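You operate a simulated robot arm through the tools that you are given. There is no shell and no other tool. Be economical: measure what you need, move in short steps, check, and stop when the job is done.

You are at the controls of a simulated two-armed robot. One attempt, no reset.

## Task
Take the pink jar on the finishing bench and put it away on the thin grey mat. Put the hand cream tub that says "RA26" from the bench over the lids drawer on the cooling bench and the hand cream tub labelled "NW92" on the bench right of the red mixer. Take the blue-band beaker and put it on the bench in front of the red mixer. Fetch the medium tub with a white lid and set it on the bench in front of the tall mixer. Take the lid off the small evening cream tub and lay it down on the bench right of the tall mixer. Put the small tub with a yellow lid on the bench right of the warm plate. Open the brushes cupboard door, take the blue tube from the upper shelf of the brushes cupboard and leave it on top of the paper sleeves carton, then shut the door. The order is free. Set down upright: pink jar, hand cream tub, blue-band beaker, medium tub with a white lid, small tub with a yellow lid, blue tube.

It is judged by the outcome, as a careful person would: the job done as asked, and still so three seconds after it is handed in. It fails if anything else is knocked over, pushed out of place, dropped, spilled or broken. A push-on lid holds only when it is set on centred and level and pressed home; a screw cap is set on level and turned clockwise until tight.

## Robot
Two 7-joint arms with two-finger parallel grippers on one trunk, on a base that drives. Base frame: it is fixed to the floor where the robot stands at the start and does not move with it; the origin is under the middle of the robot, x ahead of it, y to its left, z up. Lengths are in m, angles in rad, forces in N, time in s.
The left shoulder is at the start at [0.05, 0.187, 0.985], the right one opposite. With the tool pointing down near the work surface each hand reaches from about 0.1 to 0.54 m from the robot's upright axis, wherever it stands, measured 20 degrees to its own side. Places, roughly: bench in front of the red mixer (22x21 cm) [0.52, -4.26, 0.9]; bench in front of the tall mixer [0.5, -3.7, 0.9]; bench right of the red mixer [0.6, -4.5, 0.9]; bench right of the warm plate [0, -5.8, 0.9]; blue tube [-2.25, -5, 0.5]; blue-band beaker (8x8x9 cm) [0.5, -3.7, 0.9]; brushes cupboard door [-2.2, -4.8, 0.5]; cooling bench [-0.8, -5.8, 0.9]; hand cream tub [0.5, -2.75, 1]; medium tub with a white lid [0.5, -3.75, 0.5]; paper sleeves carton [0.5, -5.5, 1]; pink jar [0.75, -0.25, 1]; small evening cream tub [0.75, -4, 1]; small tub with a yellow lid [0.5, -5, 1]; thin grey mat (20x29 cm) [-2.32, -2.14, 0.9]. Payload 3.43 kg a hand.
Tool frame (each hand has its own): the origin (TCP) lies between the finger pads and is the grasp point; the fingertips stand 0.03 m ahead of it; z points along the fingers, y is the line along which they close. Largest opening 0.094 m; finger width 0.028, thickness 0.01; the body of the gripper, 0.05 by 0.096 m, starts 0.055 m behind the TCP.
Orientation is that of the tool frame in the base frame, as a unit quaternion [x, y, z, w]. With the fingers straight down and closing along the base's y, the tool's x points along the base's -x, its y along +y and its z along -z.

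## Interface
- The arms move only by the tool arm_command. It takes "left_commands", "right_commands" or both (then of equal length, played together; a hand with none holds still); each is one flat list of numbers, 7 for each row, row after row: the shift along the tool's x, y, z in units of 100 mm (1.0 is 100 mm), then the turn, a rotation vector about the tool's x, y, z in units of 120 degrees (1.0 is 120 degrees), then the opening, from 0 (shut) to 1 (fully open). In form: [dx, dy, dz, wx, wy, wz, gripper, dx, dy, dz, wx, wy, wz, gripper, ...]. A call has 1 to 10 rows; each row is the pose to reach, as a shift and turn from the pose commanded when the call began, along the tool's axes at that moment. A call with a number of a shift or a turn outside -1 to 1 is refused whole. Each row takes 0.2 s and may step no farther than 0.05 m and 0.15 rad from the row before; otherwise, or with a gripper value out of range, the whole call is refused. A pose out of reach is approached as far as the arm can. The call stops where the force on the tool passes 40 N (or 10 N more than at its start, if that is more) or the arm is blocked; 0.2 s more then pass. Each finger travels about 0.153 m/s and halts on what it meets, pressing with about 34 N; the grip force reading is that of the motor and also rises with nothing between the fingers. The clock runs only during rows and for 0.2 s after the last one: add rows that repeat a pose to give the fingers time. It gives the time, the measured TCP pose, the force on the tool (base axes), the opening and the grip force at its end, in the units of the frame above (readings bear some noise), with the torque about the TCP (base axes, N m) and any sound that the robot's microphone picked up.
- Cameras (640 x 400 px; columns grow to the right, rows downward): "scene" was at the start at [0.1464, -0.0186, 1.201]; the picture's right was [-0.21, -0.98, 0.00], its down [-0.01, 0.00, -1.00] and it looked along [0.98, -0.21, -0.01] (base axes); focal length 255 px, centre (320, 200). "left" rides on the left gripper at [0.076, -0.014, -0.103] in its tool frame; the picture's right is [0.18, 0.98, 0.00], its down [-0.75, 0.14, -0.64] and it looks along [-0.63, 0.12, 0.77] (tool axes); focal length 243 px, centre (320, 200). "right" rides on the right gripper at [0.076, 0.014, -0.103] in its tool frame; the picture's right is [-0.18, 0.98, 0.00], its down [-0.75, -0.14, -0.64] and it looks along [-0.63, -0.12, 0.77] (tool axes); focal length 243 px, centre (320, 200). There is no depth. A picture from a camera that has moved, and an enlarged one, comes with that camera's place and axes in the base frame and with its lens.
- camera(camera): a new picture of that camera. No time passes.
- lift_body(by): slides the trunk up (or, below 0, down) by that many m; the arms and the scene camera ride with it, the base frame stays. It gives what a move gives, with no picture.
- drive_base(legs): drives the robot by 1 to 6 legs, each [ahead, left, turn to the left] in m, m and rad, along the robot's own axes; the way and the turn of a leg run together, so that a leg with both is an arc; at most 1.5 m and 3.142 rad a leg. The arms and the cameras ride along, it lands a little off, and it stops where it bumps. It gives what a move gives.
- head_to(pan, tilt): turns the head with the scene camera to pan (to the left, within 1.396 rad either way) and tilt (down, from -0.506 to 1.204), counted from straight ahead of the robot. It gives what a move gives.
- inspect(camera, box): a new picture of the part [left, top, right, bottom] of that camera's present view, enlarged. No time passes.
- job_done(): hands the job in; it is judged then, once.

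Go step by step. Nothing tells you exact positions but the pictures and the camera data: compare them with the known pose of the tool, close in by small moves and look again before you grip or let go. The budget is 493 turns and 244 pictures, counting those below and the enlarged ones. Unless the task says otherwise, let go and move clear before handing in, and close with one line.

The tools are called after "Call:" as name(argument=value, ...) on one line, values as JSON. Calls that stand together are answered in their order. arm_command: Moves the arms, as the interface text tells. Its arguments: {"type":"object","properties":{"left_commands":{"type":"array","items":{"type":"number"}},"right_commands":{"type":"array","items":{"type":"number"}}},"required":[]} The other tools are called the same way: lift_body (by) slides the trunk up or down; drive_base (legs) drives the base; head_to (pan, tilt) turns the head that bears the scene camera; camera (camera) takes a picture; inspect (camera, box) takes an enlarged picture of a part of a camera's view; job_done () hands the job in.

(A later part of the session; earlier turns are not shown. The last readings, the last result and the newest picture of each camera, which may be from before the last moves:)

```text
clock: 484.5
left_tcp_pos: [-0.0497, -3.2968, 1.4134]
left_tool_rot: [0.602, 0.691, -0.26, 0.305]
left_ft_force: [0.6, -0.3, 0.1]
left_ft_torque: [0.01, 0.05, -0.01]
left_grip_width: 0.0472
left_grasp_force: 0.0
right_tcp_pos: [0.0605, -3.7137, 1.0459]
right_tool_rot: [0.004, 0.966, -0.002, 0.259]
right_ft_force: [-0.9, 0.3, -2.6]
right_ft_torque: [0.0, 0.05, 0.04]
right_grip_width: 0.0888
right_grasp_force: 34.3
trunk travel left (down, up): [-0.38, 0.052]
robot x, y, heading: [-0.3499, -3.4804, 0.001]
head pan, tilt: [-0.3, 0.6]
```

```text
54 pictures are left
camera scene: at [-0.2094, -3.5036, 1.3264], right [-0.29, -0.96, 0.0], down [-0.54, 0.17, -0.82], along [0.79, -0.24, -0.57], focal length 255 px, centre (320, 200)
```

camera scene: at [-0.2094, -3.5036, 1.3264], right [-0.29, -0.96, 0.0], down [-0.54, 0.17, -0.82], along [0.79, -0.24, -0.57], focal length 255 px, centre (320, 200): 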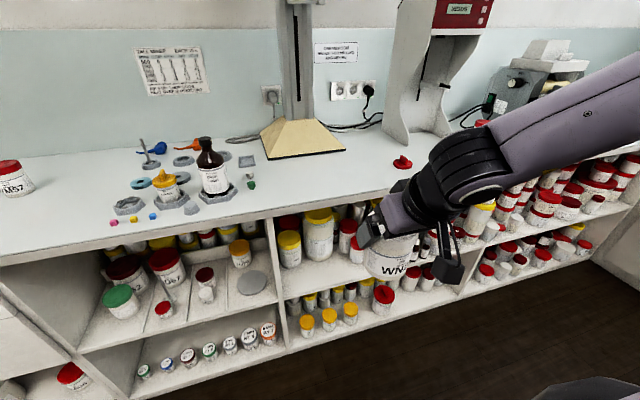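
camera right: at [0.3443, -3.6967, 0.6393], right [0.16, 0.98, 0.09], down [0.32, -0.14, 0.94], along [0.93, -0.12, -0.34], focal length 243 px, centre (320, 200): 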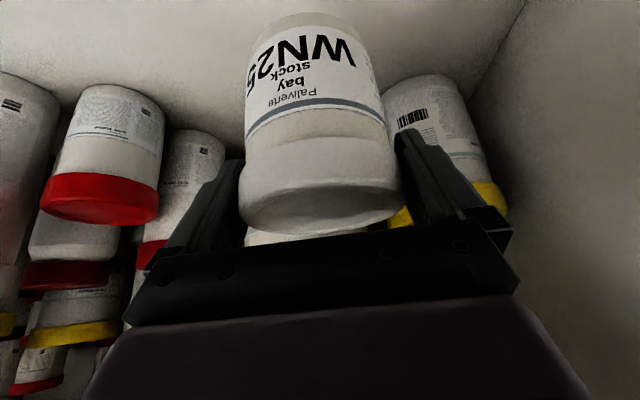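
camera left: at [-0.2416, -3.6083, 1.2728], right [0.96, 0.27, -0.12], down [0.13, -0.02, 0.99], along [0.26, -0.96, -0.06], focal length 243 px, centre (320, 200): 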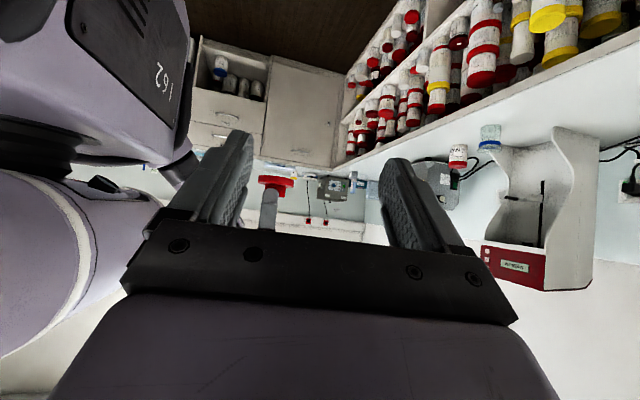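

Call:
drive_base(legs=[[0.41, -0.005, 0]])

Call:
camera(camera="scene")

Call:
camera(camera="right")

```text
clock: 487.1
left_tcp_pos: [0.3609, -3.2991, 1.4133]
left_tool_rot: [0.6, 0.693, -0.259, 0.306]
left_ft_force: [0.3, 0.1, 0.5]
left_ft_torque: [0.0, 0.01, -0.03]
left_grip_width: 0.0469
left_grasp_force: 0.1
right_tcp_pos: [0.4724, -3.7156, 1.0453]
right_tool_rot: [0.0, 0.966, -0.001, 0.259]
right_ft_force: [0.4, -0.1, -2.7]
right_ft_torque: [-0.03, 0.07, -0.01]
right_grip_width: 0.0886
right_grasp_force: 34.1
trunk travel left (down, up): [-0.38, 0.052]
robot x, y, heading: [0.058, -3.4818, 0.003]
head pan, tilt: [-0.3, 0.6]
```

```text
53 pictures are left
camera scene: at [0.202, -3.5065, 1.3263], right [-0.29, -0.96, 0.0], down [-0.54, 0.16, -0.82], along [0.79, -0.24, -0.57], focal length 255 px, centre (320, 200)
```

scene: 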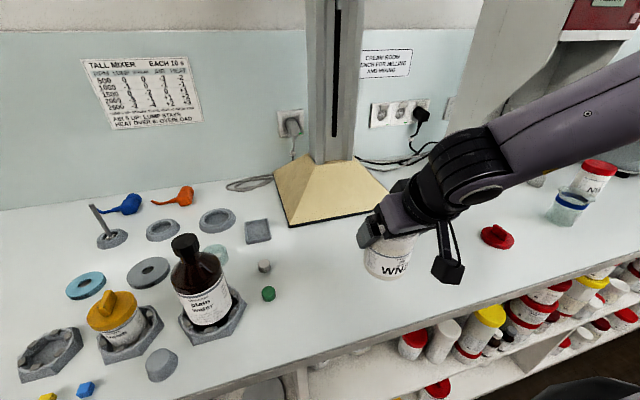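

```text
52 pictures are left
camera right: at [0.356, -3.7013, 1.0966], right [0.16, 0.98, 0.09], down [0.33, -0.14, 0.93], along [0.93, -0.12, -0.35], focal length 243 px, centre (320, 200)
```

right: 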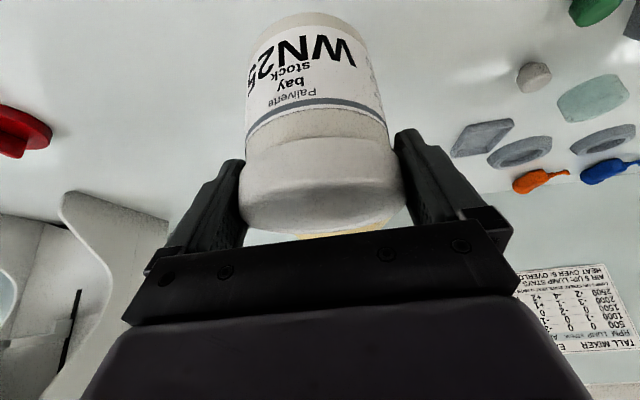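

Call:
arm_command(right_commands=[0.12, 0, 0.21, 0, 0, 0, 0.55, 0.25, 0, 0.43, 0, 0, 0, 0.55, 0.3, 0, 0.52, 0, 0, 0, 0.55])

Call:
arm_command(right_commands=[0.01, 0, 0.017, 0, 0, 0, 0.55, 0.02, 0, 0.035, 0, 0, 0, 0.55, 0.03, 0, 0.052, 0, 0, 0, 0.55, 0.04, 0, 0.07, 0, 0, 0, 0.55])

```text
clock: 487.9
left_tcp_pos: [0.3599, -3.2995, 1.4124]
left_tool_rot: [0.6, 0.693, -0.259, 0.306]
left_ft_force: [0.0, 0.1, -0.1]
left_ft_torque: [0.0, 0.01, 0.01]
left_grip_width: 0.0473
left_grasp_force: 0.1
right_tcp_pos: [0.4723, -3.715, 0.9863]
right_tool_rot: [0.002, 0.966, -0.001, 0.258]
right_ft_force: [0.7, -0.8, -1.6]
right_ft_torque: [0.03, -0.03, 0.01]
right_grip_width: 0.0884
right_grasp_force: 34.1
trunk travel left (down, up): [-0.38, 0.052]
robot x, y, heading: [0.0577, -3.4799, 0.006]
head pan, tilt: [-0.3, 0.6]
```

```text
clock: 488.9
left_tcp_pos: [0.3569, -3.2982, 1.4131]
left_tool_rot: [0.6, 0.693, -0.257, 0.306]
left_ft_force: [0.3, -0.4, -1.1]
left_ft_torque: [0.03, 0.01, 0.01]
left_grip_width: 0.0471
left_grasp_force: 0.0
right_tcp_pos: [0.4722, -3.7144, 0.9816]
right_tool_rot: [0.001, 0.965, -0.002, 0.262]
right_ft_force: [0.6, -2.5, 28.6]
right_ft_torque: [-0.49, -0.26, -0.36]
right_grip_width: 0.0892
right_grasp_force: 34.4
trunk travel left (down, up): [-0.38, 0.052]
robot x, y, heading: [0.0592, -3.4795, 0.009]
head pan, tilt: [-0.3, 0.6]
```

Call:
arm_command(right_commands=[-0.01, 0, -0.02, 0, 0, 0, 0.97, -0.01, 0, -0.02, 0, 0, 0, 1, -0.01, 0, -0.02, 0, 0, 0, 1, -0.01, 0, -0.02, 0, 0, 0, 1])

Call:
arm_command(right_commands=[0, 0, -0.2, 0, 0, 0, 1, 0, 0, -0.5, 0, 0, 0, 1, 0, 0, -0.8, 0, 0, 0, 1, 0, 0, -1, 0, 0, 0, 1])

Call:
camera(camera="scene")

```text
clock: 489.9
left_tcp_pos: [0.3602, -3.2995, 1.4126]
left_tool_rot: [0.6, 0.693, -0.259, 0.305]
left_ft_force: [0.1, 0.0, 0.4]
left_ft_torque: [0.01, 0.0, -0.01]
left_grip_width: 0.0472
left_grasp_force: 0.0
right_tcp_pos: [0.4717, -3.7169, 0.9798]
right_tool_rot: [0.001, 0.966, -0.001, 0.259]
right_ft_force: [0.3, 0.2, 0.2]
right_ft_torque: [-0.02, 0.09, -0.01]
right_grip_width: 0.0936
right_grasp_force: 0.0
trunk travel left (down, up): [-0.38, 0.052]
robot x, y, heading: [0.0588, -3.482, 0.003]
head pan, tilt: [-0.3, 0.6]
```

```text
clock: 490.9
left_tcp_pos: [0.3584, -3.2998, 1.4126]
left_tool_rot: [0.6, 0.692, -0.259, 0.306]
left_ft_force: [-0.9, -0.7, 0.2]
left_ft_torque: [0.02, -0.04, 0.01]
left_grip_width: 0.0469
left_grasp_force: 0.1
right_tcp_pos: [0.4215, -3.7169, 1.0653]
right_tool_rot: [0.001, 0.966, -0.001, 0.259]
right_ft_force: [0.1, -0.3, 0.2]
right_ft_torque: [-0.01, 0.03, 0.0]
right_grip_width: 0.0941
right_grasp_force: 0.1
trunk travel left (down, up): [-0.38, 0.052]
robot x, y, heading: [0.0593, -3.4845, 0.008]
head pan, tilt: [-0.3, 0.6]
```

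```text
51 pictures are left
camera scene: at [0.2011, -3.5065, 1.3265], right [-0.29, -0.96, 0.0], down [-0.54, 0.16, -0.83], along [0.79, -0.24, -0.56], focal length 255 px, centre (320, 200)
```

scene: 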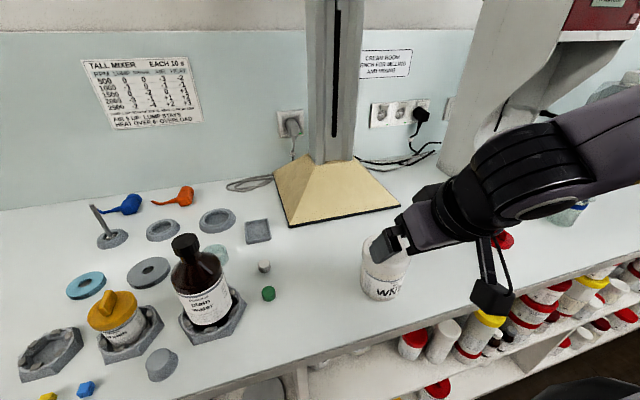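

Call:
drive_base(legs=[[-0.5, 0, 0]])

Call:
arm_command(left_commands=[0, 0, 0, 0, 0.07, 0, 1, 0, 0, 0, 0, 0.14, 0, 1, 0, 0, 0, 0, 0.21, 0, 1, 0, 0, 0, 0, 0.28, 0, 1, 0, 0, 0, 0, 0.35, 0, 1, 0, 0, 0, 0, 0.37, 0, 1, 0, 0, 0, 0, 0.37, 0, 1])

Call:
arm_command(left_commands=[0, 0, 0.1, 0, 0, -0.07, 1, 0, 0, 0.3, 0, 0, -0.14, 1, 0, 0, 0.5, 0, 0, -0.21, 1, 0, 0, 0.7, 0, 0, -0.28, 1, 0, 0, 0.9, 0, 0, -0.35, 1, 0, 0, 1, 0, 0, -0.42, 1, 0, 0, 1, 0, 0, -0.49, 1, 0, 0, 1, 0, 0, -0.56, 1, 0, 0, 1, 0, 0, -0.63, 1, 0, 0, 1, 0, 0, -0.7, 1])

```text
clock: 493.8
left_tcp_pos: [-0.1435, -3.3036, 1.4134]
left_tool_rot: [0.602, 0.691, -0.259, 0.305]
left_ft_force: [-0.4, 0.4, -0.2]
left_ft_torque: [-0.02, -0.02, 0.01]
left_grip_width: 0.0473
left_grasp_force: 0.1
right_tcp_pos: [-0.0815, -3.7206, 1.0657]
right_tool_rot: [0.003, 0.966, -0.002, 0.259]
right_ft_force: [0.5, -0.5, 0.4]
right_ft_torque: [0.02, -0.05, 0.0]
right_grip_width: 0.0941
right_grasp_force: 0.2
trunk travel left (down, up): [-0.38, 0.052]
robot x, y, heading: [-0.4414, -3.4794, -0.007]
head pan, tilt: [-0.3, 0.6]
```

```text
clock: 495.4
left_tcp_pos: [-0.2071, -3.3586, 1.3316]
left_tool_rot: [0.655, 0.755, -0.013, 0.021]
left_ft_force: [0.3, -0.1, 0.5]
left_ft_torque: [-0.03, 0.0, -0.02]
left_grip_width: 0.0941
left_grasp_force: 0.0
left hand out of reach, approached as far as the arm can: row 1, 2, 3, 4, 5, 6, 7
right_tcp_pos: [-0.0813, -3.7193, 1.0656]
right_tool_rot: [0.005, 0.966, -0.002, 0.259]
right_ft_force: [0.2, 0.7, 0.0]
right_ft_torque: [-0.01, 0.0, 0.0]
right_grip_width: 0.0939
right_grasp_force: 0.1
trunk travel left (down, up): [-0.38, 0.052]
robot x, y, heading: [-0.4414, -3.4832, -0.005]
head pan, tilt: [-0.3, 0.6]
```

```text
clock: 497.5
left_tcp_pos: [-0.2052, -3.3605, 1.2301]
left_tool_rot: [0.035, 0.999, -0.019, 0.008]
left_ft_force: [1.4, 9.9, -1.7]
left_ft_torque: [-1.11, 0.04, -0.97]
left_grip_width: 0.0939
left_grasp_force: 0.0
right_tcp_pos: [-0.0811, -3.7206, 1.0647]
right_tool_rot: [0.004, 0.966, -0.002, 0.259]
right_ft_force: [-0.2, 0.1, 0.1]
right_ft_torque: [0.03, -0.02, -0.01]
right_grip_width: 0.0941
right_grasp_force: 0.1
trunk travel left (down, up): [-0.38, 0.052]
robot x, y, heading: [-0.4423, -3.4841, 0.0]
head pan, tilt: [-0.3, 0.6]
stopped in row 10 (left hand): the force on the tool passed its limit at 61 N (the readings are from after the stop); the commanded pose is now the measured one
```

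Call:
arm_command(left_commands=[-0.3, 0, 0.1, 0, 0, 0, 1, -0.6, 0, 0.3, 0, 0, 0, 1, -0.9, 0, 0.5, 0, 0, 0, 1, -0.9, 0, 0.8, 0, 0, 0, 1])

Call:
arm_command(left_commands=[0, -0.3, 0, 0, 0, 0, 1, 0, -0.6, 0, 0, 0, 0, 1, 0, -0.9, 0, 0, 0, 0, 1, 0, -1, 0, 0, 0, 0, 1])

Call:
arm_command(left_commands=[0, -0.3, 0, 0, 0, 0, 1, 0, -0.6, 0, 0, 0, 0, 1, 0, -0.9, 0, 0, 0, 0, 1, 0, -1, 0, 0, 0, 0, 1])

```text
clock: 498.5
left_tcp_pos: [-0.1127, -3.3715, 1.1521]
left_tool_rot: [0.034, 0.999, -0.018, 0.008]
left_ft_force: [-0.6, 0.5, -0.5]
left_ft_torque: [-0.02, 0.0, 0.02]
left_grip_width: 0.0941
left_grasp_force: 0.1
right_tcp_pos: [-0.0805, -3.7197, 1.0656]
right_tool_rot: [0.004, 0.966, -0.002, 0.259]
right_ft_force: [-0.5, -0.9, -0.2]
right_ft_torque: [0.0, 0.03, 0.01]
right_grip_width: 0.094
right_grasp_force: 0.1
trunk travel left (down, up): [-0.38, 0.052]
robot x, y, heading: [-0.4419, -3.4831, -0.003]
head pan, tilt: [-0.3, 0.6]
```

```text
clock: 499.5
left_tcp_pos: [-0.1222, -3.4726, 1.1558]
left_tool_rot: [0.034, 0.999, -0.02, 0.007]
left_ft_force: [-0.5, -0.5, 0.2]
left_ft_torque: [-0.02, -0.01, -0.03]
left_grip_width: 0.094
left_grasp_force: 0.2
right_tcp_pos: [-0.0816, -3.7207, 1.0659]
right_tool_rot: [0.004, 0.966, -0.002, 0.258]
right_ft_force: [-0.5, 0.3, 0.4]
right_ft_torque: [0.03, 0.03, -0.02]
right_grip_width: 0.0943
right_grasp_force: 0.1
trunk travel left (down, up): [-0.38, 0.052]
robot x, y, heading: [-0.4426, -3.4821, -0.003]
head pan, tilt: [-0.3, 0.6]
```

```text
clock: 500.5
left_tcp_pos: [-0.1271, -3.5699, 1.1594]
left_tool_rot: [0.035, 0.999, -0.019, 0.009]
left_ft_force: [-0.5, -0.9, 0.5]
left_ft_torque: [-0.01, 0.01, -0.01]
left_grip_width: 0.0942
left_grasp_force: 0.0
right_tcp_pos: [-0.0824, -3.72, 1.0659]
right_tool_rot: [0.004, 0.966, -0.001, 0.258]
right_ft_force: [-0.1, 0.8, -0.4]
right_ft_torque: [-0.02, 0.01, 0.0]
right_grip_width: 0.0941
right_grasp_force: 0.0
trunk travel left (down, up): [-0.38, 0.052]
robot x, y, heading: [-0.4474, -3.4846, 0.002]
head pan, tilt: [-0.3, 0.6]
```

Call:
lift_body(by=-0.38)

Call:
arm_command(left_commands=[0.1, 0.1, 0.3, 0, 0, -0.07, 1, 0.1, 0.1, 0.6, 0, 0, -0.14, 1, 0.1, 0.1, 0.9, 0, 0, -0.155, 1, 0.1, 0.1, 1, 0, 0, -0.155, 1])

Call:
camera(camera="left")

```text
clock: 504.2
left_tcp_pos: [-0.1268, -3.5685, 0.7794]
left_tool_rot: [0.034, 0.999, -0.019, 0.008]
left_ft_force: [0.6, 0.2, -0.7]
left_ft_torque: [0.02, -0.04, -0.01]
left_grip_width: 0.0941
left_grasp_force: 0.1
right_tcp_pos: [-0.0808, -3.7198, 0.6845]
right_tool_rot: [0.004, 0.966, -0.001, 0.259]
right_ft_force: [-0.2, 0.1, 0.3]
right_ft_torque: [-0.02, -0.02, 0.0]
right_grip_width: 0.0941
right_grasp_force: 0.0
trunk travel left (down, up): [0.0, 0.432]
robot x, y, heading: [-0.4449, -3.4834, 0.0]
head pan, tilt: [-0.3, 0.6]
```

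```text
clock: 505.2
left_tcp_pos: [-0.1341, -3.5629, 0.6805]
left_tool_rot: [-0.128, 0.992, -0.02, 0.005]
left_ft_force: [0.0, 0.8, -0.2]
left_ft_torque: [0.01, -0.01, 0.01]
left_grip_width: 0.0939
left_grasp_force: 0.1
right_tcp_pos: [-0.0817, -3.7192, 0.6842]
right_tool_rot: [0.005, 0.966, -0.001, 0.259]
right_ft_force: [0.0, 0.2, -0.4]
right_ft_torque: [-0.02, 0.02, 0.03]
right_grip_width: 0.0939
right_grasp_force: 0.0
trunk travel left (down, up): [0.0, 0.432]
robot x, y, heading: [-0.4445, -3.4856, 0.0]
head pan, tilt: [-0.3, 0.6]
```

```text
50 pictures are left
camera left: at [-0.205, -3.5909, 0.7813], right [-0.43, 0.9, -0.04], down [0.68, 0.35, 0.64], along [0.59, 0.25, -0.77], focal length 243 px, centre (320, 200)
```

left: 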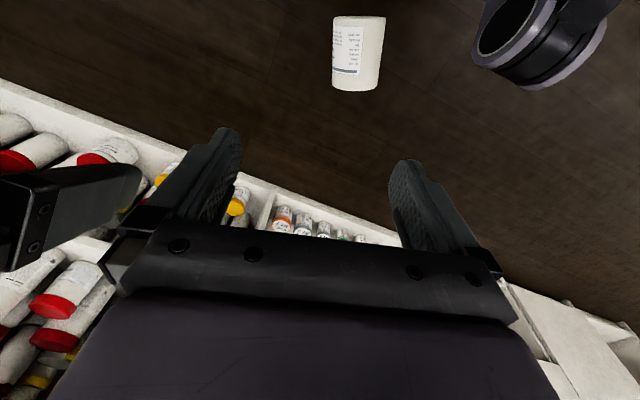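

Call:
arm_command(left_commands=[0.1, 0.1, 0.3, 0, 0, -0.04, 1, 0.2, 0.2, 0.6, 0, 0, -0.078, 1, 0.29, 0.31, 0.9, 0, 0, -0.078, 1, 0.29, 0.31, 1, 0, 0, -0.078, 1])

Call:
camera(camera="left")

```text
clock: 506.2
left_tcp_pos: [-0.1693, -3.5454, 0.5782]
left_tool_rot: [-0.209, 0.978, -0.021, 0.003]
left_ft_force: [0.3, -0.5, -0.6]
left_ft_torque: [0.02, 0.03, -0.03]
left_grip_width: 0.0941
left_grasp_force: 0.1
right_tcp_pos: [-0.0819, -3.7198, 0.6867]
right_tool_rot: [0.003, 0.966, -0.002, 0.259]
right_ft_force: [0.2, 0.8, -0.2]
right_ft_torque: [0.05, 0.01, 0.02]
right_grip_width: 0.0943
right_grasp_force: 0.1
trunk travel left (down, up): [0.0, 0.432]
robot x, y, heading: [-0.4432, -3.4822, -0.001]
head pan, tilt: [-0.3, 0.6]
```

```text
49 pictures are left
camera left: at [-0.2341, -3.5846, 0.6794], right [-0.57, 0.82, -0.04], down [0.62, 0.46, 0.63], along [0.54, 0.34, -0.77], focal length 243 px, centre (320, 200)
```

left: 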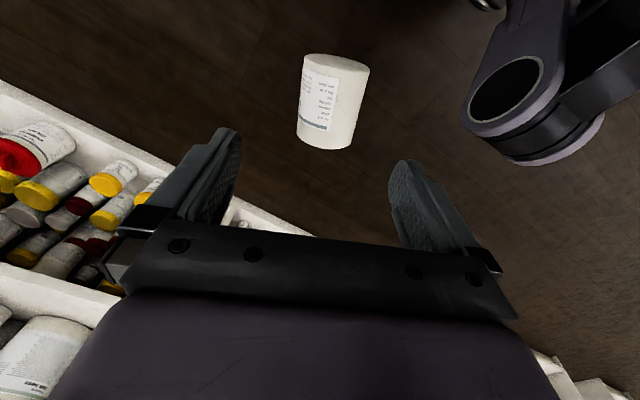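

Call:
arm_command(left_commands=[0.03, 0.05, 0.35, 0, 0, 0.02, 1, 0.03, 0.05, 0.7, 0, 0, 0.03, 1, 0.03, 0.05, 0.9, 0, 0, 0.03, 1, 0.03, 0.05, 0.9, 0, 0, 0.03, 1])

Call:
camera(camera="left")

```text
clock: 507.2
left_tcp_pos: [-0.1714, -3.5449, 0.4876]
left_tool_rot: [-0.177, 0.984, -0.02, 0.004]
left_ft_force: [0.5, 0.3, 0.8]
left_ft_torque: [-0.03, -0.03, -0.02]
left_grip_width: 0.0941
left_grasp_force: 0.1
right_tcp_pos: [-0.0816, -3.7201, 0.6852]
right_tool_rot: [0.004, 0.966, -0.002, 0.259]
right_ft_force: [-0.1, -0.1, 0.5]
right_ft_torque: [0.02, 0.0, -0.02]
right_grip_width: 0.0939
right_grasp_force: 0.0
trunk travel left (down, up): [0.0, 0.432]
robot x, y, heading: [-0.4453, -3.4858, 0.007]
head pan, tilt: [-0.3, 0.6]
```

```text
48 pictures are left
camera left: at [-0.2397, -3.5803, 0.5893], right [-0.52, 0.86, -0.04], down [0.65, 0.42, 0.64], along [0.56, 0.3, -0.77], focal length 243 px, centre (320, 200)
```

left: 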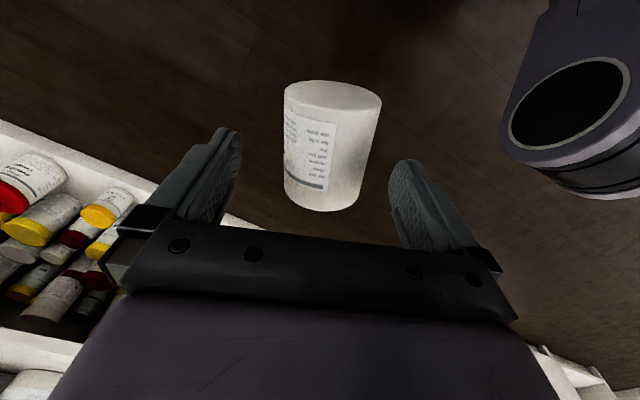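

Call:
arm_command(left_commands=[0.03, 0.08, 0.1, 0, 0, 0, 1, 0.03, 0.08, 0.2, 0, 0, 0, 1, 0.03, 0.08, 0.28, 0, 0, 0, 1])

Call:
camera(camera="left")

```text
clock: 508.0
left_tcp_pos: [-0.1786, -3.5393, 0.4594]
left_tool_rot: [-0.178, 0.984, -0.02, 0.004]
left_ft_force: [-0.5, 0.4, 0.4]
left_ft_torque: [-0.03, 0.01, 0.0]
left_grip_width: 0.0939
left_grasp_force: 0.0
right_tcp_pos: [-0.0812, -3.7192, 0.686]
right_tool_rot: [0.004, 0.966, -0.001, 0.259]
right_ft_force: [0.5, -0.2, -0.4]
right_ft_torque: [-0.02, 0.0, -0.05]
right_grip_width: 0.094
right_grasp_force: 0.0
trunk travel left (down, up): [0.0, 0.432]
robot x, y, heading: [-0.4477, -3.4839, 0.001]
head pan, tilt: [-0.3, 0.6]
```

```text
47 pictures are left
camera left: at [-0.2452, -3.5748, 0.5616], right [-0.52, 0.86, -0.04], down [0.65, 0.42, 0.64], along [0.56, 0.3, -0.77], focal length 243 px, centre (320, 200)
```

left: 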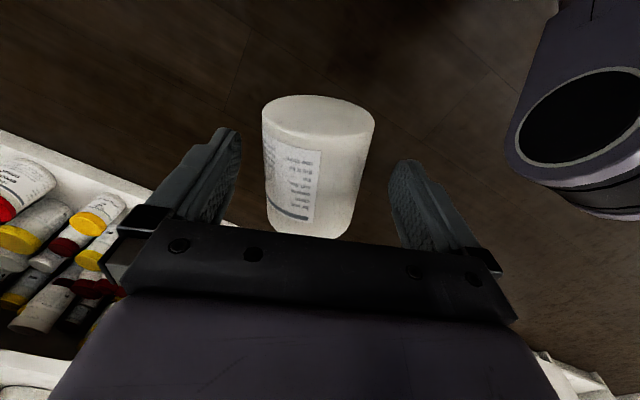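

Call:
arm_command(left_commands=[0, 0, 0, 0, 0, 0, 0.7, 0, 0, 0, 0, 0, 0, 0.5, 0, 0, 0, 0, 0, 0, 0.35, 0, 0, 0, 0, 0, 0, 0.35, 0, 0, 0, 0, 0, 0, 0.35])

Call:
arm_command(left_commands=[0, 0, -0.3, 0, 0, 0, 0.35, 0, 0, -0.6, 0, 0, 0, 0.35, 0, 0, -0.9, 0, 0, 0, 0.35, 0, 0, -1, 0, 0, 0, 0.35])

Call:
camera(camera="left")

```text
clock: 509.2
left_tcp_pos: [-0.1782, -3.5392, 0.4602]
left_tool_rot: [-0.177, 0.984, -0.02, 0.004]
left_ft_force: [-0.5, -0.1, 0.1]
left_ft_torque: [-0.07, 0.01, 0.03]
left_grip_width: 0.0595
left_grasp_force: 34.3
right_tcp_pos: [-0.0808, -3.7188, 0.6854]
right_tool_rot: [0.004, 0.966, -0.002, 0.259]
right_ft_force: [0.1, 0.3, -0.5]
right_ft_torque: [0.0, 0.0, -0.02]
right_grip_width: 0.0941
right_grasp_force: 0.1
trunk travel left (down, up): [0.0, 0.432]
robot x, y, heading: [-0.4458, -3.4826, -0.001]
head pan, tilt: [-0.3, 0.6]
```

```text
clock: 510.2
left_tcp_pos: [-0.1792, -3.5354, 0.5595]
left_tool_rot: [-0.178, 0.984, -0.021, 0.004]
left_ft_force: [0.1, -0.3, -2.0]
left_ft_torque: [-0.02, -0.01, -0.01]
left_grip_width: 0.0595
left_grasp_force: 34.3
right_tcp_pos: [-0.0818, -3.7191, 0.6848]
right_tool_rot: [0.004, 0.966, -0.002, 0.259]
right_ft_force: [0.1, 0.5, -0.3]
right_ft_torque: [0.01, 0.0, 0.01]
right_grip_width: 0.0942
right_grasp_force: 0.0
trunk travel left (down, up): [0.0, 0.432]
robot x, y, heading: [-0.4473, -3.4856, 0.004]
head pan, tilt: [-0.3, 0.6]
```

```text
46 pictures are left
camera left: at [-0.2465, -3.5708, 0.6614], right [-0.52, 0.86, -0.04], down [0.65, 0.42, 0.64], along [0.56, 0.3, -0.77], focal length 243 px, centre (320, 200)
```

left: 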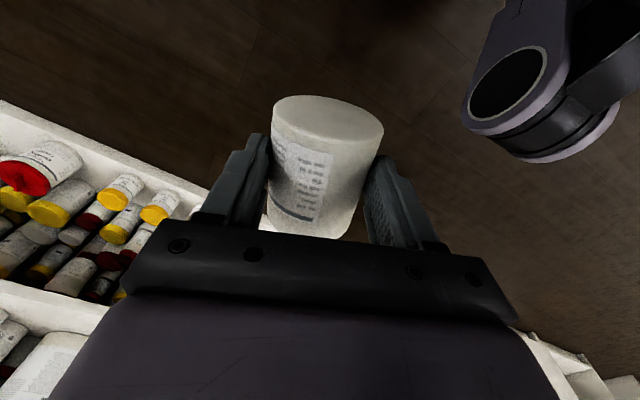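

Call:
lift_body(by=0.35)

Call:
arm_command(left_commands=[-0.1, 0.3, -0.2, 0, 0, 0, 0.35, -0.2, 0.6, -0.4, 0, 0, 0, 0.35, -0.3, 0.9, -0.6, 0, 0, 0, 0.35, -0.4, 1, -0.8, 0, 0, 0, 0.35])

Call:
arm_command(left_commands=[0, 0.15, 0, 0, -0.07, 0, 0.35, 0, 0.3, 0, 0, -0.14, 0, 0.35, 0, 0.45, 0, 0, -0.21, 0, 0.35, 0, 0.6, 0, 0, -0.28, 0, 0.35, 0, 0.6, 0, 0, -0.35, 0, 0.35, 0, 0.6, 0, 0, -0.42, 0, 0.35, 0, 0.6, 0, 0, -0.42, 0, 0.35])

Call:
camera(camera="left")

```text
clock: 513.6
left_tcp_pos: [-0.1795, -3.5349, 0.9094]
left_tool_rot: [-0.177, 0.984, -0.021, 0.004]
left_ft_force: [0.1, 0.3, -0.2]
left_ft_torque: [-0.01, -0.01, -0.01]
left_grip_width: 0.0591
left_grasp_force: 33.4
right_tcp_pos: [-0.0818, -3.7195, 1.0349]
right_tool_rot: [0.005, 0.966, -0.002, 0.258]
right_ft_force: [0.7, -0.6, -0.4]
right_ft_torque: [0.0, -0.01, -0.02]
right_grip_width: 0.0941
right_grasp_force: 0.0
trunk travel left (down, up): [-0.35, 0.082]
robot x, y, heading: [-0.4421, -3.4826, -0.003]
head pan, tilt: [-0.3, 0.6]
```

```text
clock: 514.6
left_tcp_pos: [-0.1773, -3.4258, 0.9855]
left_tool_rot: [-0.178, 0.984, -0.021, 0.004]
left_ft_force: [0.3, -0.4, -0.3]
left_ft_torque: [0.02, -0.01, -0.01]
left_grip_width: 0.0591
left_grasp_force: 34.3
right_tcp_pos: [-0.0817, -3.7196, 1.0366]
right_tool_rot: [0.003, 0.966, -0.001, 0.259]
right_ft_force: [0.5, -0.2, -0.2]
right_ft_torque: [0.01, 0.02, -0.02]
right_grip_width: 0.0942
right_grasp_force: 0.0
trunk travel left (down, up): [-0.35, 0.082]
robot x, y, heading: [-0.442, -3.4847, 0.003]
head pan, tilt: [-0.3, 0.6]
```

```text
clock: 515.2
left_tcp_pos: [-0.1814, -3.4009, 0.9868]
left_tool_rot: [-0.194, 0.971, -0.001, 0.139]
left_ft_force: [-0.2, 0.4, -0.9]
left_ft_torque: [0.01, 0.03, 0.0]
left_grip_width: 0.0592
left_grasp_force: 33.7
left hand out of reach, approached as far as the arm can: row 3
right_tcp_pos: [-0.083, -3.7191, 1.0361]
right_tool_rot: [0.005, 0.966, -0.002, 0.259]
right_ft_force: [-0.1, 0.2, 1.0]
right_ft_torque: [0.05, -0.02, 0.03]
right_grip_width: 0.094
right_grasp_force: 0.1
trunk travel left (down, up): [-0.35, 0.082]
robot x, y, heading: [-0.4453, -3.4817, 0.004]
head pan, tilt: [-0.3, 0.6]
stopped in row 3 (left hand): the force on the tool passed its limit at 62 N (the readings are from after the stop); the commanded pose is now the measured one
```

```text
45 pictures are left
camera left: at [-0.2705, -3.4482, 1.0645], right [-0.53, 0.84, -0.1], down [0.44, 0.38, 0.81], along [0.72, 0.39, -0.57], focal length 243 px, centre (320, 200)
```

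left: 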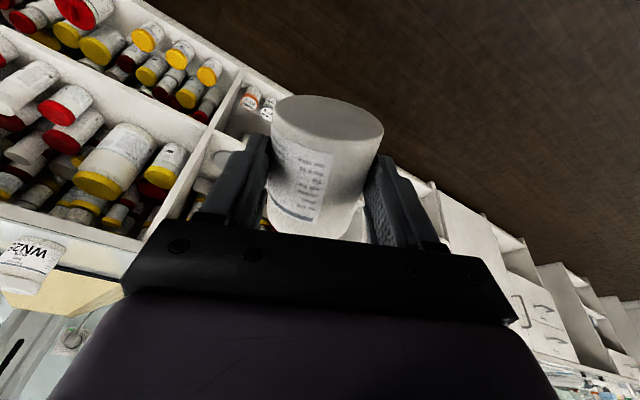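

Call:
arm_command(left_commands=[-0.4, 0, 0.1, 0, 0, 0, 0.35, -0.8, 0, 0.2, 0, 0, 0, 0.35, -1, 0, 0.28, 0, 0, 0, 0.35, -1, 0, 0.28, 0, 0, 0, 0.35])

Call:
arm_command(left_commands=[-0.3, 0, 0, 0, -0.07, 0, 0.35, -0.5, 0, 0, 0, -0.14, 0, 0.35, -0.6, 0, 0, 0, -0.21, 0, 0.35, -0.6, 0, 0, 0, -0.28, 0, 0.35, -0.6, 0, 0, 0, -0.35, 0, 0.35, -0.6, 0, 0, 0, -0.42, 0, 0.35, -0.6, 0, 0, 0, -0.49, 0, 0.35, -0.6, 0, 0, 0, -0.56, 0, 0.35, -0.6, 0, 0, 0, -0.6, 0, 0.35, -0.6, 0, 0, 0, -0.6, 0, 0.35])

```text
clock: 516.2
left_tcp_pos: [-0.0839, -3.3622, 0.9851]
left_tool_rot: [-0.192, 0.971, -0.003, 0.14]
left_ft_force: [0.3, 0.1, -1.4]
left_ft_torque: [-0.02, 0.0, 0.0]
left_grip_width: 0.0594
left_grasp_force: 34.1
right_tcp_pos: [-0.0808, -3.7198, 1.0361]
right_tool_rot: [0.004, 0.966, -0.002, 0.259]
right_ft_force: [-0.9, -0.8, -0.7]
right_ft_torque: [0.03, 0.03, -0.01]
right_grip_width: 0.0939
right_grasp_force: 0.1
trunk travel left (down, up): [-0.35, 0.082]
robot x, y, heading: [-0.444, -3.4836, 0.005]
head pan, tilt: [-0.3, 0.6]
```

```text
clock: 518.4
left_tcp_pos: [-0.0314, -3.3395, 1.0021]
left_tool_rot: [-0.158, 0.704, 0.113, 0.683]
left_ft_force: [0.1, -0.3, 0.3]
left_ft_torque: [0.0, -0.03, -0.02]
left_grip_width: 0.0594
left_grasp_force: 34.1
right_tcp_pos: [-0.0816, -3.7198, 1.0357]
right_tool_rot: [0.003, 0.966, -0.002, 0.258]
right_ft_force: [-0.2, 0.0, 0.6]
right_ft_torque: [0.02, -0.03, 0.02]
right_grip_width: 0.0943
right_grasp_force: 0.0
trunk travel left (down, up): [-0.35, 0.082]
robot x, y, heading: [-0.4437, -3.4816, 0.0]
head pan, tilt: [-0.3, 0.6]
```

Call:
head_to(pan=0.3, tilt=0.6)

Call:
camera(camera="scene")

```text
clock: 519.4
left_tcp_pos: [-0.0332, -3.3402, 1.0029]
left_tool_rot: [-0.157, 0.704, 0.113, 0.683]
left_ft_force: [-0.3, -0.7, -1.0]
left_ft_torque: [-0.02, 0.01, -0.03]
left_grip_width: 0.059
left_grasp_force: 33.4
right_tcp_pos: [-0.0825, -3.7202, 1.035]
right_tool_rot: [0.003, 0.966, -0.002, 0.258]
right_ft_force: [0.5, -0.4, 0.1]
right_ft_torque: [-0.02, 0.0, 0.02]
right_grip_width: 0.0939
right_grasp_force: 0.1
trunk travel left (down, up): [-0.35, 0.082]
robot x, y, heading: [-0.4486, -3.4874, -0.003]
head pan, tilt: [0.3, 0.6]
```

```text
44 pictures are left
camera scene: at [-0.3012, -3.4566, 1.2964], right [0.3, -0.96, 0.0], down [-0.54, -0.17, -0.83], along [0.79, 0.24, -0.56], focal length 255 px, centre (320, 200)
```

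scene: 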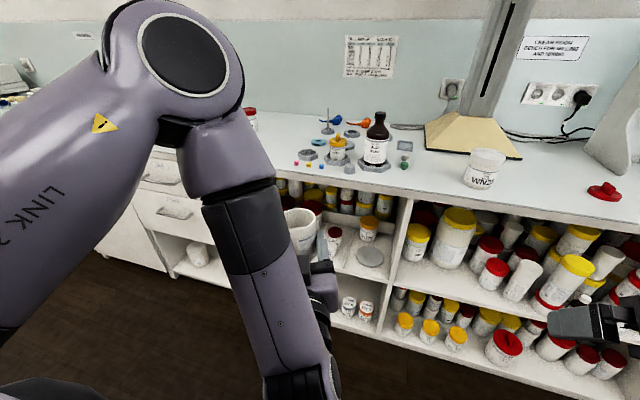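

Call:
inspect(camera="scene", box=[260, 180, 370, 320])

```text
2.86 times, centred on (315, 250) of scene
camera zoom: at [-0.3012, -3.4566, 1.2964], right [0.3, -0.96, 0.0], down [-0.54, -0.17, -0.83], along [0.79, 0.24, -0.56], focal length 727 px, centre (334, 57)
```

zoom: 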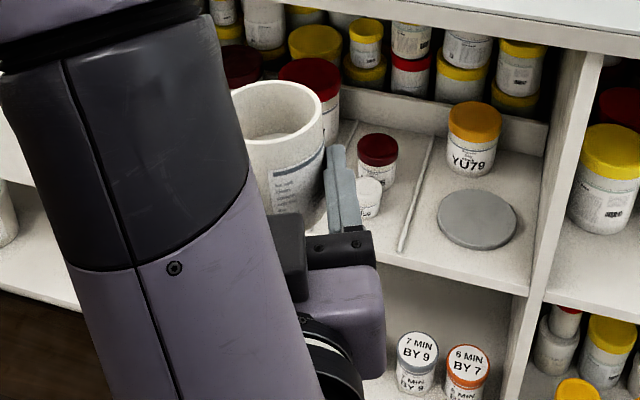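

Call:
drive_base(legs=[[0, -0.59, 0], [0.35, 0, 0]])

Call:
camera(camera="scene")

```text
clock: 526.9
left_tcp_pos: [0.3071, -3.9346, 1.0024]
left_tool_rot: [-0.153, 0.705, 0.109, 0.684]
left_ft_force: [-0.4, -0.9, -1.3]
left_ft_torque: [-0.02, -0.03, -0.01]
left_grip_width: 0.0594
left_grasp_force: 34.0
right_tcp_pos: [0.2535, -4.3146, 1.035]
right_tool_rot: [0.008, 0.966, -0.003, 0.259]
right_ft_force: [0.4, 0.3, 0.5]
right_ft_torque: [-0.01, -0.01, 0.02]
right_grip_width: 0.094
right_grasp_force: 0.2
trunk travel left (down, up): [-0.35, 0.082]
robot x, y, heading: [-0.1029, -4.0777, -0.008]
head pan, tilt: [0.3, 0.6]
```

```text
42 pictures are left
camera scene: at [0.0369, -4.0487, 1.2964], right [0.29, -0.96, 0.0], down [-0.54, -0.16, -0.82], along [0.79, 0.24, -0.57], focal length 255 px, centre (320, 200)
```

scene: 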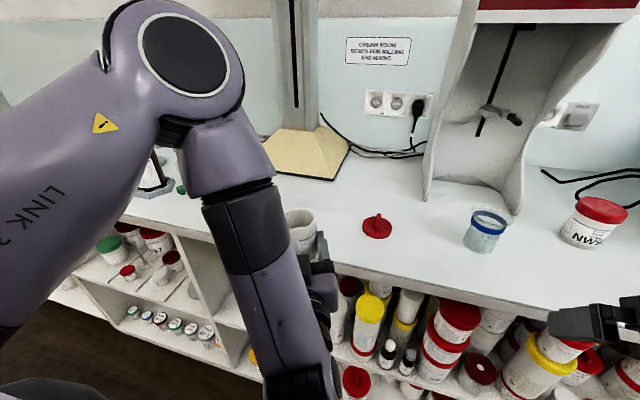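

Call:
drive_base(legs=[[0.12, 0, 0]])

Call:
arm_command(left_commands=[0.2, 0, 0, 0, 0, 0, 0.35, 0.4, 0, 0, 0, 0, 0, 0.35, 0.55, 0, 0, 0, 0, 0, 0.35, 0.6, 0, 0, 0, 0, 0, 0.35])

Call:
inspect(camera="scene", box=[230, 170, 410, 310])

```text
clock: 528.1
left_tcp_pos: [0.4256, -3.9359, 1.002]
left_tool_rot: [-0.153, 0.705, 0.11, 0.683]
left_ft_force: [0.6, 0.1, -0.9]
left_ft_torque: [-0.03, -0.03, 0.0]
left_grip_width: 0.0593
left_grasp_force: 34.1
right_tcp_pos: [0.3717, -4.3157, 1.035]
right_tool_rot: [0.009, 0.966, -0.003, 0.259]
right_ft_force: [-0.1, 0.0, 0.4]
right_ft_torque: [0.0, 0.01, -0.07]
right_grip_width: 0.0939
right_grasp_force: 0.0
trunk travel left (down, up): [-0.35, 0.082]
robot x, y, heading: [0.0092, -4.0762, -0.012]
head pan, tilt: [0.3, 0.6]
```

```text
clock: 529.1
left_tcp_pos: [0.4259, -3.943, 0.9463]
left_tool_rot: [-0.154, 0.707, 0.109, 0.682]
left_ft_force: [-0.2, 0.5, -0.6]
left_ft_torque: [0.0, 0.01, 0.01]
left_grip_width: 0.0594
left_grasp_force: 34.1
left hand out of reach, approached as far as the arm can: row 4
right_tcp_pos: [0.3728, -4.3148, 1.0351]
right_tool_rot: [0.009, 0.966, -0.003, 0.259]
right_ft_force: [0.6, 0.2, 0.3]
right_ft_torque: [0.04, 0.0, 0.0]
right_grip_width: 0.0939
right_grasp_force: 0.1
trunk travel left (down, up): [-0.35, 0.082]
robot x, y, heading: [0.0133, -4.0745, -0.008]
head pan, tilt: [0.3, 0.6]
```

```text
2.86 times, centred on (320, 240) of scene
camera zoom: at [0.1551, -4.0502, 1.2964], right [0.29, -0.96, 0.0], down [-0.54, -0.16, -0.83], along [0.79, 0.24, -0.56], focal length 727 px, centre (320, 86)
```

zoom: 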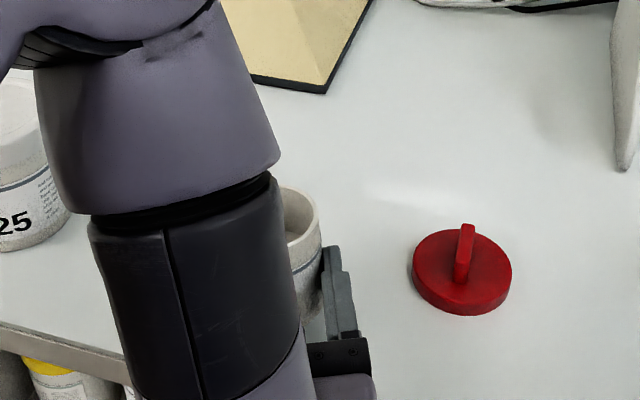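

Call:
lift_body(by=-0.009)

Call:
lift_body(by=-0.004)

```text
clock: 529.7
left_tcp_pos: [0.4255, -3.9432, 0.9372]
left_tool_rot: [-0.154, 0.707, 0.109, 0.682]
left_ft_force: [-0.1, -0.8, -0.7]
left_ft_torque: [0.0, 0.04, 0.0]
left_grip_width: 0.0592
left_grasp_force: 33.9
right_tcp_pos: [0.3719, -4.3167, 1.0256]
right_tool_rot: [0.01, 0.966, -0.004, 0.259]
right_ft_force: [0.8, 0.0, 0.5]
right_ft_torque: [0.0, -0.03, 0.01]
right_grip_width: 0.094
right_grasp_force: 0.0
trunk travel left (down, up): [-0.341, 0.091]
robot x, y, heading: [0.0071, -4.0748, -0.007]
head pan, tilt: [0.3, 0.6]
```

```text
clock: 530.2
left_tcp_pos: [0.4251, -3.9435, 0.9331]
left_tool_rot: [-0.154, 0.706, 0.109, 0.683]
left_ft_force: [0.4, 0.2, 5.9]
left_ft_torque: [0.22, -0.23, 0.01]
left_grip_width: 0.0595
left_grasp_force: 34.1
right_tcp_pos: [0.3717, -4.316, 1.0234]
right_tool_rot: [0.01, 0.966, -0.003, 0.259]
right_ft_force: [0.1, -0.1, -0.3]
right_ft_torque: [-0.04, 0.02, 0.0]
right_grip_width: 0.094
right_grasp_force: 0.1
trunk travel left (down, up): [-0.337, 0.095]
robot x, y, heading: [0.014, -4.0738, -0.011]
head pan, tilt: [0.3, 0.6]
```

Call:
lift_body(by=-0.003)

Call:
arm_command(left_commands=[0, 0, 0, 0, 0, 0, 0.63, 0, 0, 0, 0, 0, 0, 0.68, 0, 0, 0, 0, 0, 0, 0.8, 0, 0, 0, 0, 0, 0, 0.9, 0, 0, 0, 0, 0, 0, 0.9])

Call:
inspect(camera="scene", box=[230, 170, 410, 310])

```text
clock: 530.8
left_tcp_pos: [0.4238, -3.9438, 0.934]
left_tool_rot: [-0.153, 0.703, 0.11, 0.686]
left_ft_force: [0.9, 0.1, 23.1]
left_ft_torque: [0.87, -0.7, -0.04]
left_grip_width: 0.0595
left_grasp_force: 33.9
right_tcp_pos: [0.3716, -4.3164, 1.0196]
right_tool_rot: [0.01, 0.966, -0.002, 0.259]
right_ft_force: [0.5, -0.7, -0.7]
right_ft_torque: [0.02, -0.02, -0.02]
right_grip_width: 0.0941
right_grasp_force: 0.1
trunk travel left (down, up): [-0.334, 0.098]
robot x, y, heading: [0.0139, -4.0741, -0.014]
head pan, tilt: [0.3, 0.6]
```

```text
clock: 532.0
left_tcp_pos: [0.4245, -3.9444, 0.9299]
left_tool_rot: [-0.153, 0.707, 0.109, 0.682]
left_ft_force: [-0.5, -0.4, -0.2]
left_ft_torque: [-0.01, 0.01, 0.01]
left_grip_width: 0.0848
left_grasp_force: 0.1
right_tcp_pos: [0.371, -4.316, 1.0196]
right_tool_rot: [0.009, 0.966, -0.003, 0.259]
right_ft_force: [-0.5, -0.3, 0.5]
right_ft_torque: [-0.01, 0.0, 0.01]
right_grip_width: 0.0939
right_grasp_force: 0.2
trunk travel left (down, up): [-0.334, 0.098]
robot x, y, heading: [0.0102, -4.0697, -0.007]
head pan, tilt: [0.3, 0.6]
```

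```text
2.86 times, centred on (320, 240) of scene
camera zoom: at [0.1551, -4.0501, 1.2804], right [0.29, -0.96, 0.0], down [-0.54, -0.16, -0.83], along [0.79, 0.24, -0.56], focal length 727 px, centre (320, 86)
```

zoom: 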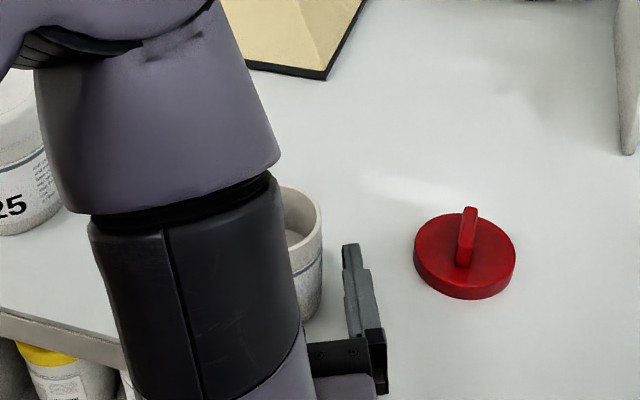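

Call:
arm_command(left_commands=[0, 0, -0.25, 0, 0, 0, 0.95, 0, 0, -0.5, 0, 0, 0, 0.95, 0, 0, -0.8, 0, 0, 0, 0.95, 0, 0, -1, 0, 0, 0, 0.95])

Call:
camera(camera="scene")

```text
clock: 533.0
left_tcp_pos: [0.3863, -3.9433, 0.9473]
left_tool_rot: [-0.183, 0.711, 0.126, 0.668]
left_ft_force: [0.3, -0.2, 0.0]
left_ft_torque: [0.02, 0.02, -0.01]
left_grip_width: 0.0893
left_grasp_force: 0.0
left hand out of reach, approached as far as the arm can: row 2, 3, 4
right_tcp_pos: [0.3724, -4.3151, 1.0198]
right_tool_rot: [0.01, 0.966, -0.004, 0.259]
right_ft_force: [0.0, -0.3, 0.0]
right_ft_torque: [-0.01, -0.03, -0.06]
right_grip_width: 0.0938
right_grasp_force: 0.0
trunk travel left (down, up): [-0.334, 0.098]
robot x, y, heading: [0.0097, -4.0755, -0.01]
head pan, tilt: [0.3, 0.6]
```

```text
39 pictures are left
camera scene: at [0.1551, -4.0502, 1.2804], right [0.29, -0.96, 0.0], down [-0.54, -0.16, -0.83], along [0.79, 0.24, -0.56], focal length 255 px, centre (320, 200)
```

scene: 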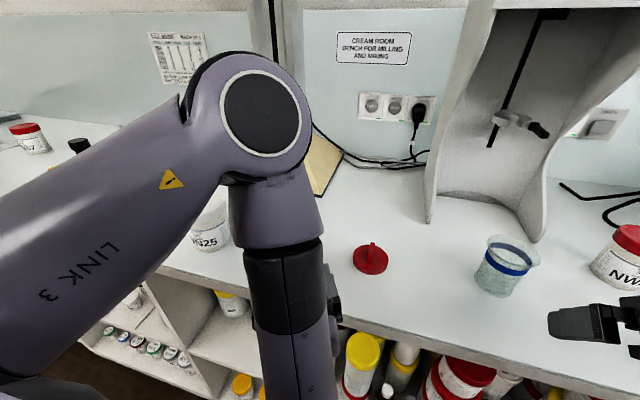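

Call:
drive_base(legs=[[-0.1, -0.04, 0], [-0.3, 0, 0]])

Call:
camera(camera="scene")

```text
clock: 535.8
left_tcp_pos: [-0.0145, -3.9802, 0.9525]
left_tool_rot: [-0.185, 0.707, 0.119, 0.672]
left_ft_force: [0.0, 1.0, -0.1]
left_ft_torque: [-0.02, -0.04, -0.01]
left_grip_width: 0.0895
left_grasp_force: 0.0
right_tcp_pos: [-0.0313, -4.3515, 1.0195]
right_tool_rot: [0.012, 0.966, -0.004, 0.259]
right_ft_force: [-1.0, 0.2, 1.0]
right_ft_torque: [0.0, -0.01, -0.03]
right_grip_width: 0.0939
right_grasp_force: 0.1
trunk travel left (down, up): [-0.334, 0.098]
robot x, y, heading: [-0.392, -4.1137, -0.012]
head pan, tilt: [0.3, 0.6]
```

```text
38 pictures are left
camera scene: at [-0.2475, -4.0852, 1.2805], right [0.28, -0.96, 0.0], down [-0.54, -0.16, -0.83], along [0.79, 0.23, -0.56], focal length 255 px, centre (320, 200)
```

scene: 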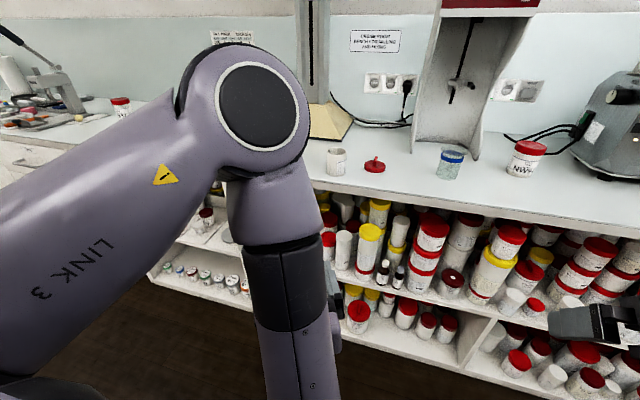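

Call:
arm_command(left_commands=[-0.3, 0, -0.1, 0, 0, 0, 0.5, -0.6, 0, -0.2, 0, 0, 0, 0.5, -0.9, 0, -0.2, 0, 0, 0, 0.5, -1, 0, -0.2, 0, 0, 0, 0.5], right_commands=[0, 0, 0, 0, 0.07, 0, 1, 0, 0, 0, 0, 0.14, 0, 1, 0, 0, 0, 0, 0.21, 0, 1, 0, 0, 0, 0, 0.25, 0, 1])

Call:
arm_command(left_commands=[-0.3, 0, -0.2, 0, 0, 0, 0.5, -0.6, 0, -0.4, 0, 0, 0, 0.5, -0.9, 0, -0.4, 0, 0, 0, 0.5, -1, 0, -0.4, 0, 0, 0, 0.5], right_commands=[0, 0.3, -0.1, 0, 0, 0, 1, 0, 0.6, -0.2, 0, 0, 0, 1, 0, 0.7, -0.3, 0, 0, 0, 1, 0, 0.7, -0.4, 0, 0, 0, 1])

Call:
drive_base(legs=[[0, 0.34, 0.012], [0.42, 0, 0]])

Call:
camera(camera="right")

```text
clock: 536.8
left_tcp_pos: [-0.0294, -3.9788, 1.0534]
left_tool_rot: [-0.183, 0.707, 0.119, 0.672]
left_ft_force: [-0.8, 0.3, 0.9]
left_ft_torque: [0.02, 0.01, 0.02]
left_grip_width: 0.047
left_grasp_force: 0.0
right_tcp_pos: [-0.0317, -4.3511, 1.0191]
right_tool_rot: [0.01, 1.0, -0.001, -0.001]
right_ft_force: [-0.6, -0.1, 0.5]
right_ft_torque: [-0.04, -0.02, -0.03]
right_grip_width: 0.0939
right_grasp_force: 0.0
trunk travel left (down, up): [-0.334, 0.098]
robot x, y, heading: [-0.3921, -4.1105, -0.014]
head pan, tilt: [0.3, 0.6]
```

```text
clock: 538.0
left_tcp_pos: [-0.0487, -3.9636, 1.1465]
left_tool_rot: [-0.204, 0.695, 0.172, 0.668]
left_ft_force: [-0.7, 0.1, -0.4]
left_ft_torque: [0.03, 0.0, 0.01]
left_grip_width: 0.0468
left_grasp_force: 0.0
right_tcp_pos: [-0.0292, -4.2814, 1.058]
right_tool_rot: [0.012, 1.0, -0.001, 0.0]
right_ft_force: [0.5, 0.1, 0.9]
right_ft_torque: [0.01, -0.02, 0.0]
right_grip_width: 0.0938
right_grasp_force: 0.0
trunk travel left (down, up): [-0.334, 0.098]
robot x, y, heading: [-0.391, -4.1111, -0.017]
head pan, tilt: [0.3, 0.6]
stopped in row 4 (left hand): the arm was blocked; the commanded pose is now the measured one
```

```text
clock: 543.7
left_tcp_pos: [0.3744, -3.6289, 1.1479]
left_tool_rot: [-0.206, 0.695, 0.172, 0.667]
left_ft_force: [-1.0, -0.7, 0.3]
left_ft_torque: [0.01, 0.02, 0.02]
left_grip_width: 0.0469
left_grasp_force: 0.0
right_tcp_pos: [0.3972, -3.9468, 1.0601]
right_tool_rot: [0.009, 1.0, -0.002, 0.0]
right_ft_force: [-0.2, 0.0, -1.2]
right_ft_torque: [-0.01, 0.0, -0.02]
right_grip_width: 0.0935
right_grasp_force: 0.0
trunk travel left (down, up): [-0.334, 0.098]
robot x, y, heading: [0.0326, -3.7773, -0.012]
head pan, tilt: [0.3, 0.6]
```

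```text
37 pictures are left
camera right: at [0.3197, -3.931, 1.1613], right [0.2, 0.98, 0.0], down [0.75, -0.15, 0.64], along [0.63, -0.13, -0.77], focal length 243 px, centre (320, 200)
```

right: 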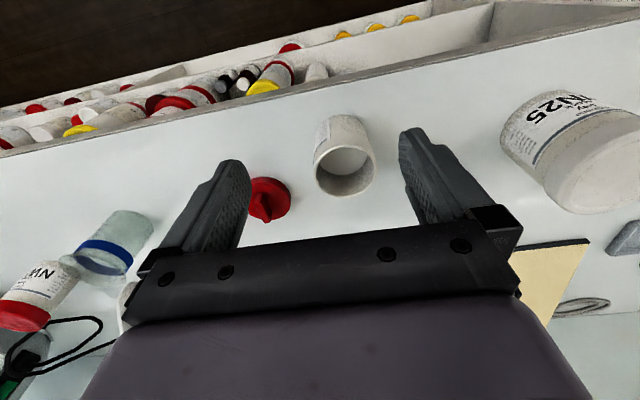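

Call:
arm_command(right_commands=[-0.25, 0.07, 0, 0, 0, 0, 1, -0.54, 0.14, 0.1, 0, 0, 0, 1, -0.54, 0.14, 0.4, 0, 0, 0, 1, -0.54, 0.14, 0.4, 0, 0, 0, 1])

Call:
camera(camera="right")

```text
clock: 544.7
left_tcp_pos: [0.3741, -3.6277, 1.148]
left_tool_rot: [-0.205, 0.694, 0.172, 0.668]
left_ft_force: [0.1, -1.0, -0.7]
left_ft_torque: [-0.02, -0.01, 0.01]
left_grip_width: 0.0472
left_grasp_force: 0.1
right_tcp_pos: [0.448, -3.9325, 1.019]
right_tool_rot: [0.009, 1.0, 0.0, 0.0]
right_ft_force: [0.6, 0.0, -0.2]
right_ft_torque: [0.02, 0.03, -0.01]
right_grip_width: 0.0942
right_grasp_force: 0.1
trunk travel left (down, up): [-0.334, 0.098]
robot x, y, heading: [0.0352, -3.7777, -0.009]
head pan, tilt: [0.3, 0.6]
```

```text
36 pictures are left
camera right: at [0.3726, -3.9169, 1.1216], right [0.2, 0.98, 0.0], down [0.75, -0.15, 0.64], along [0.63, -0.13, -0.77], focal length 243 px, centre (320, 200)
```

right: 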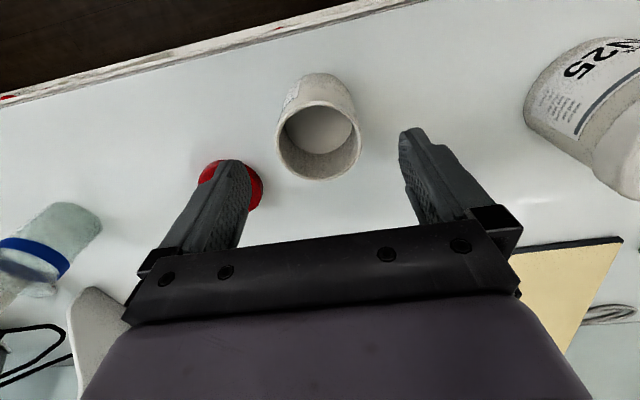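

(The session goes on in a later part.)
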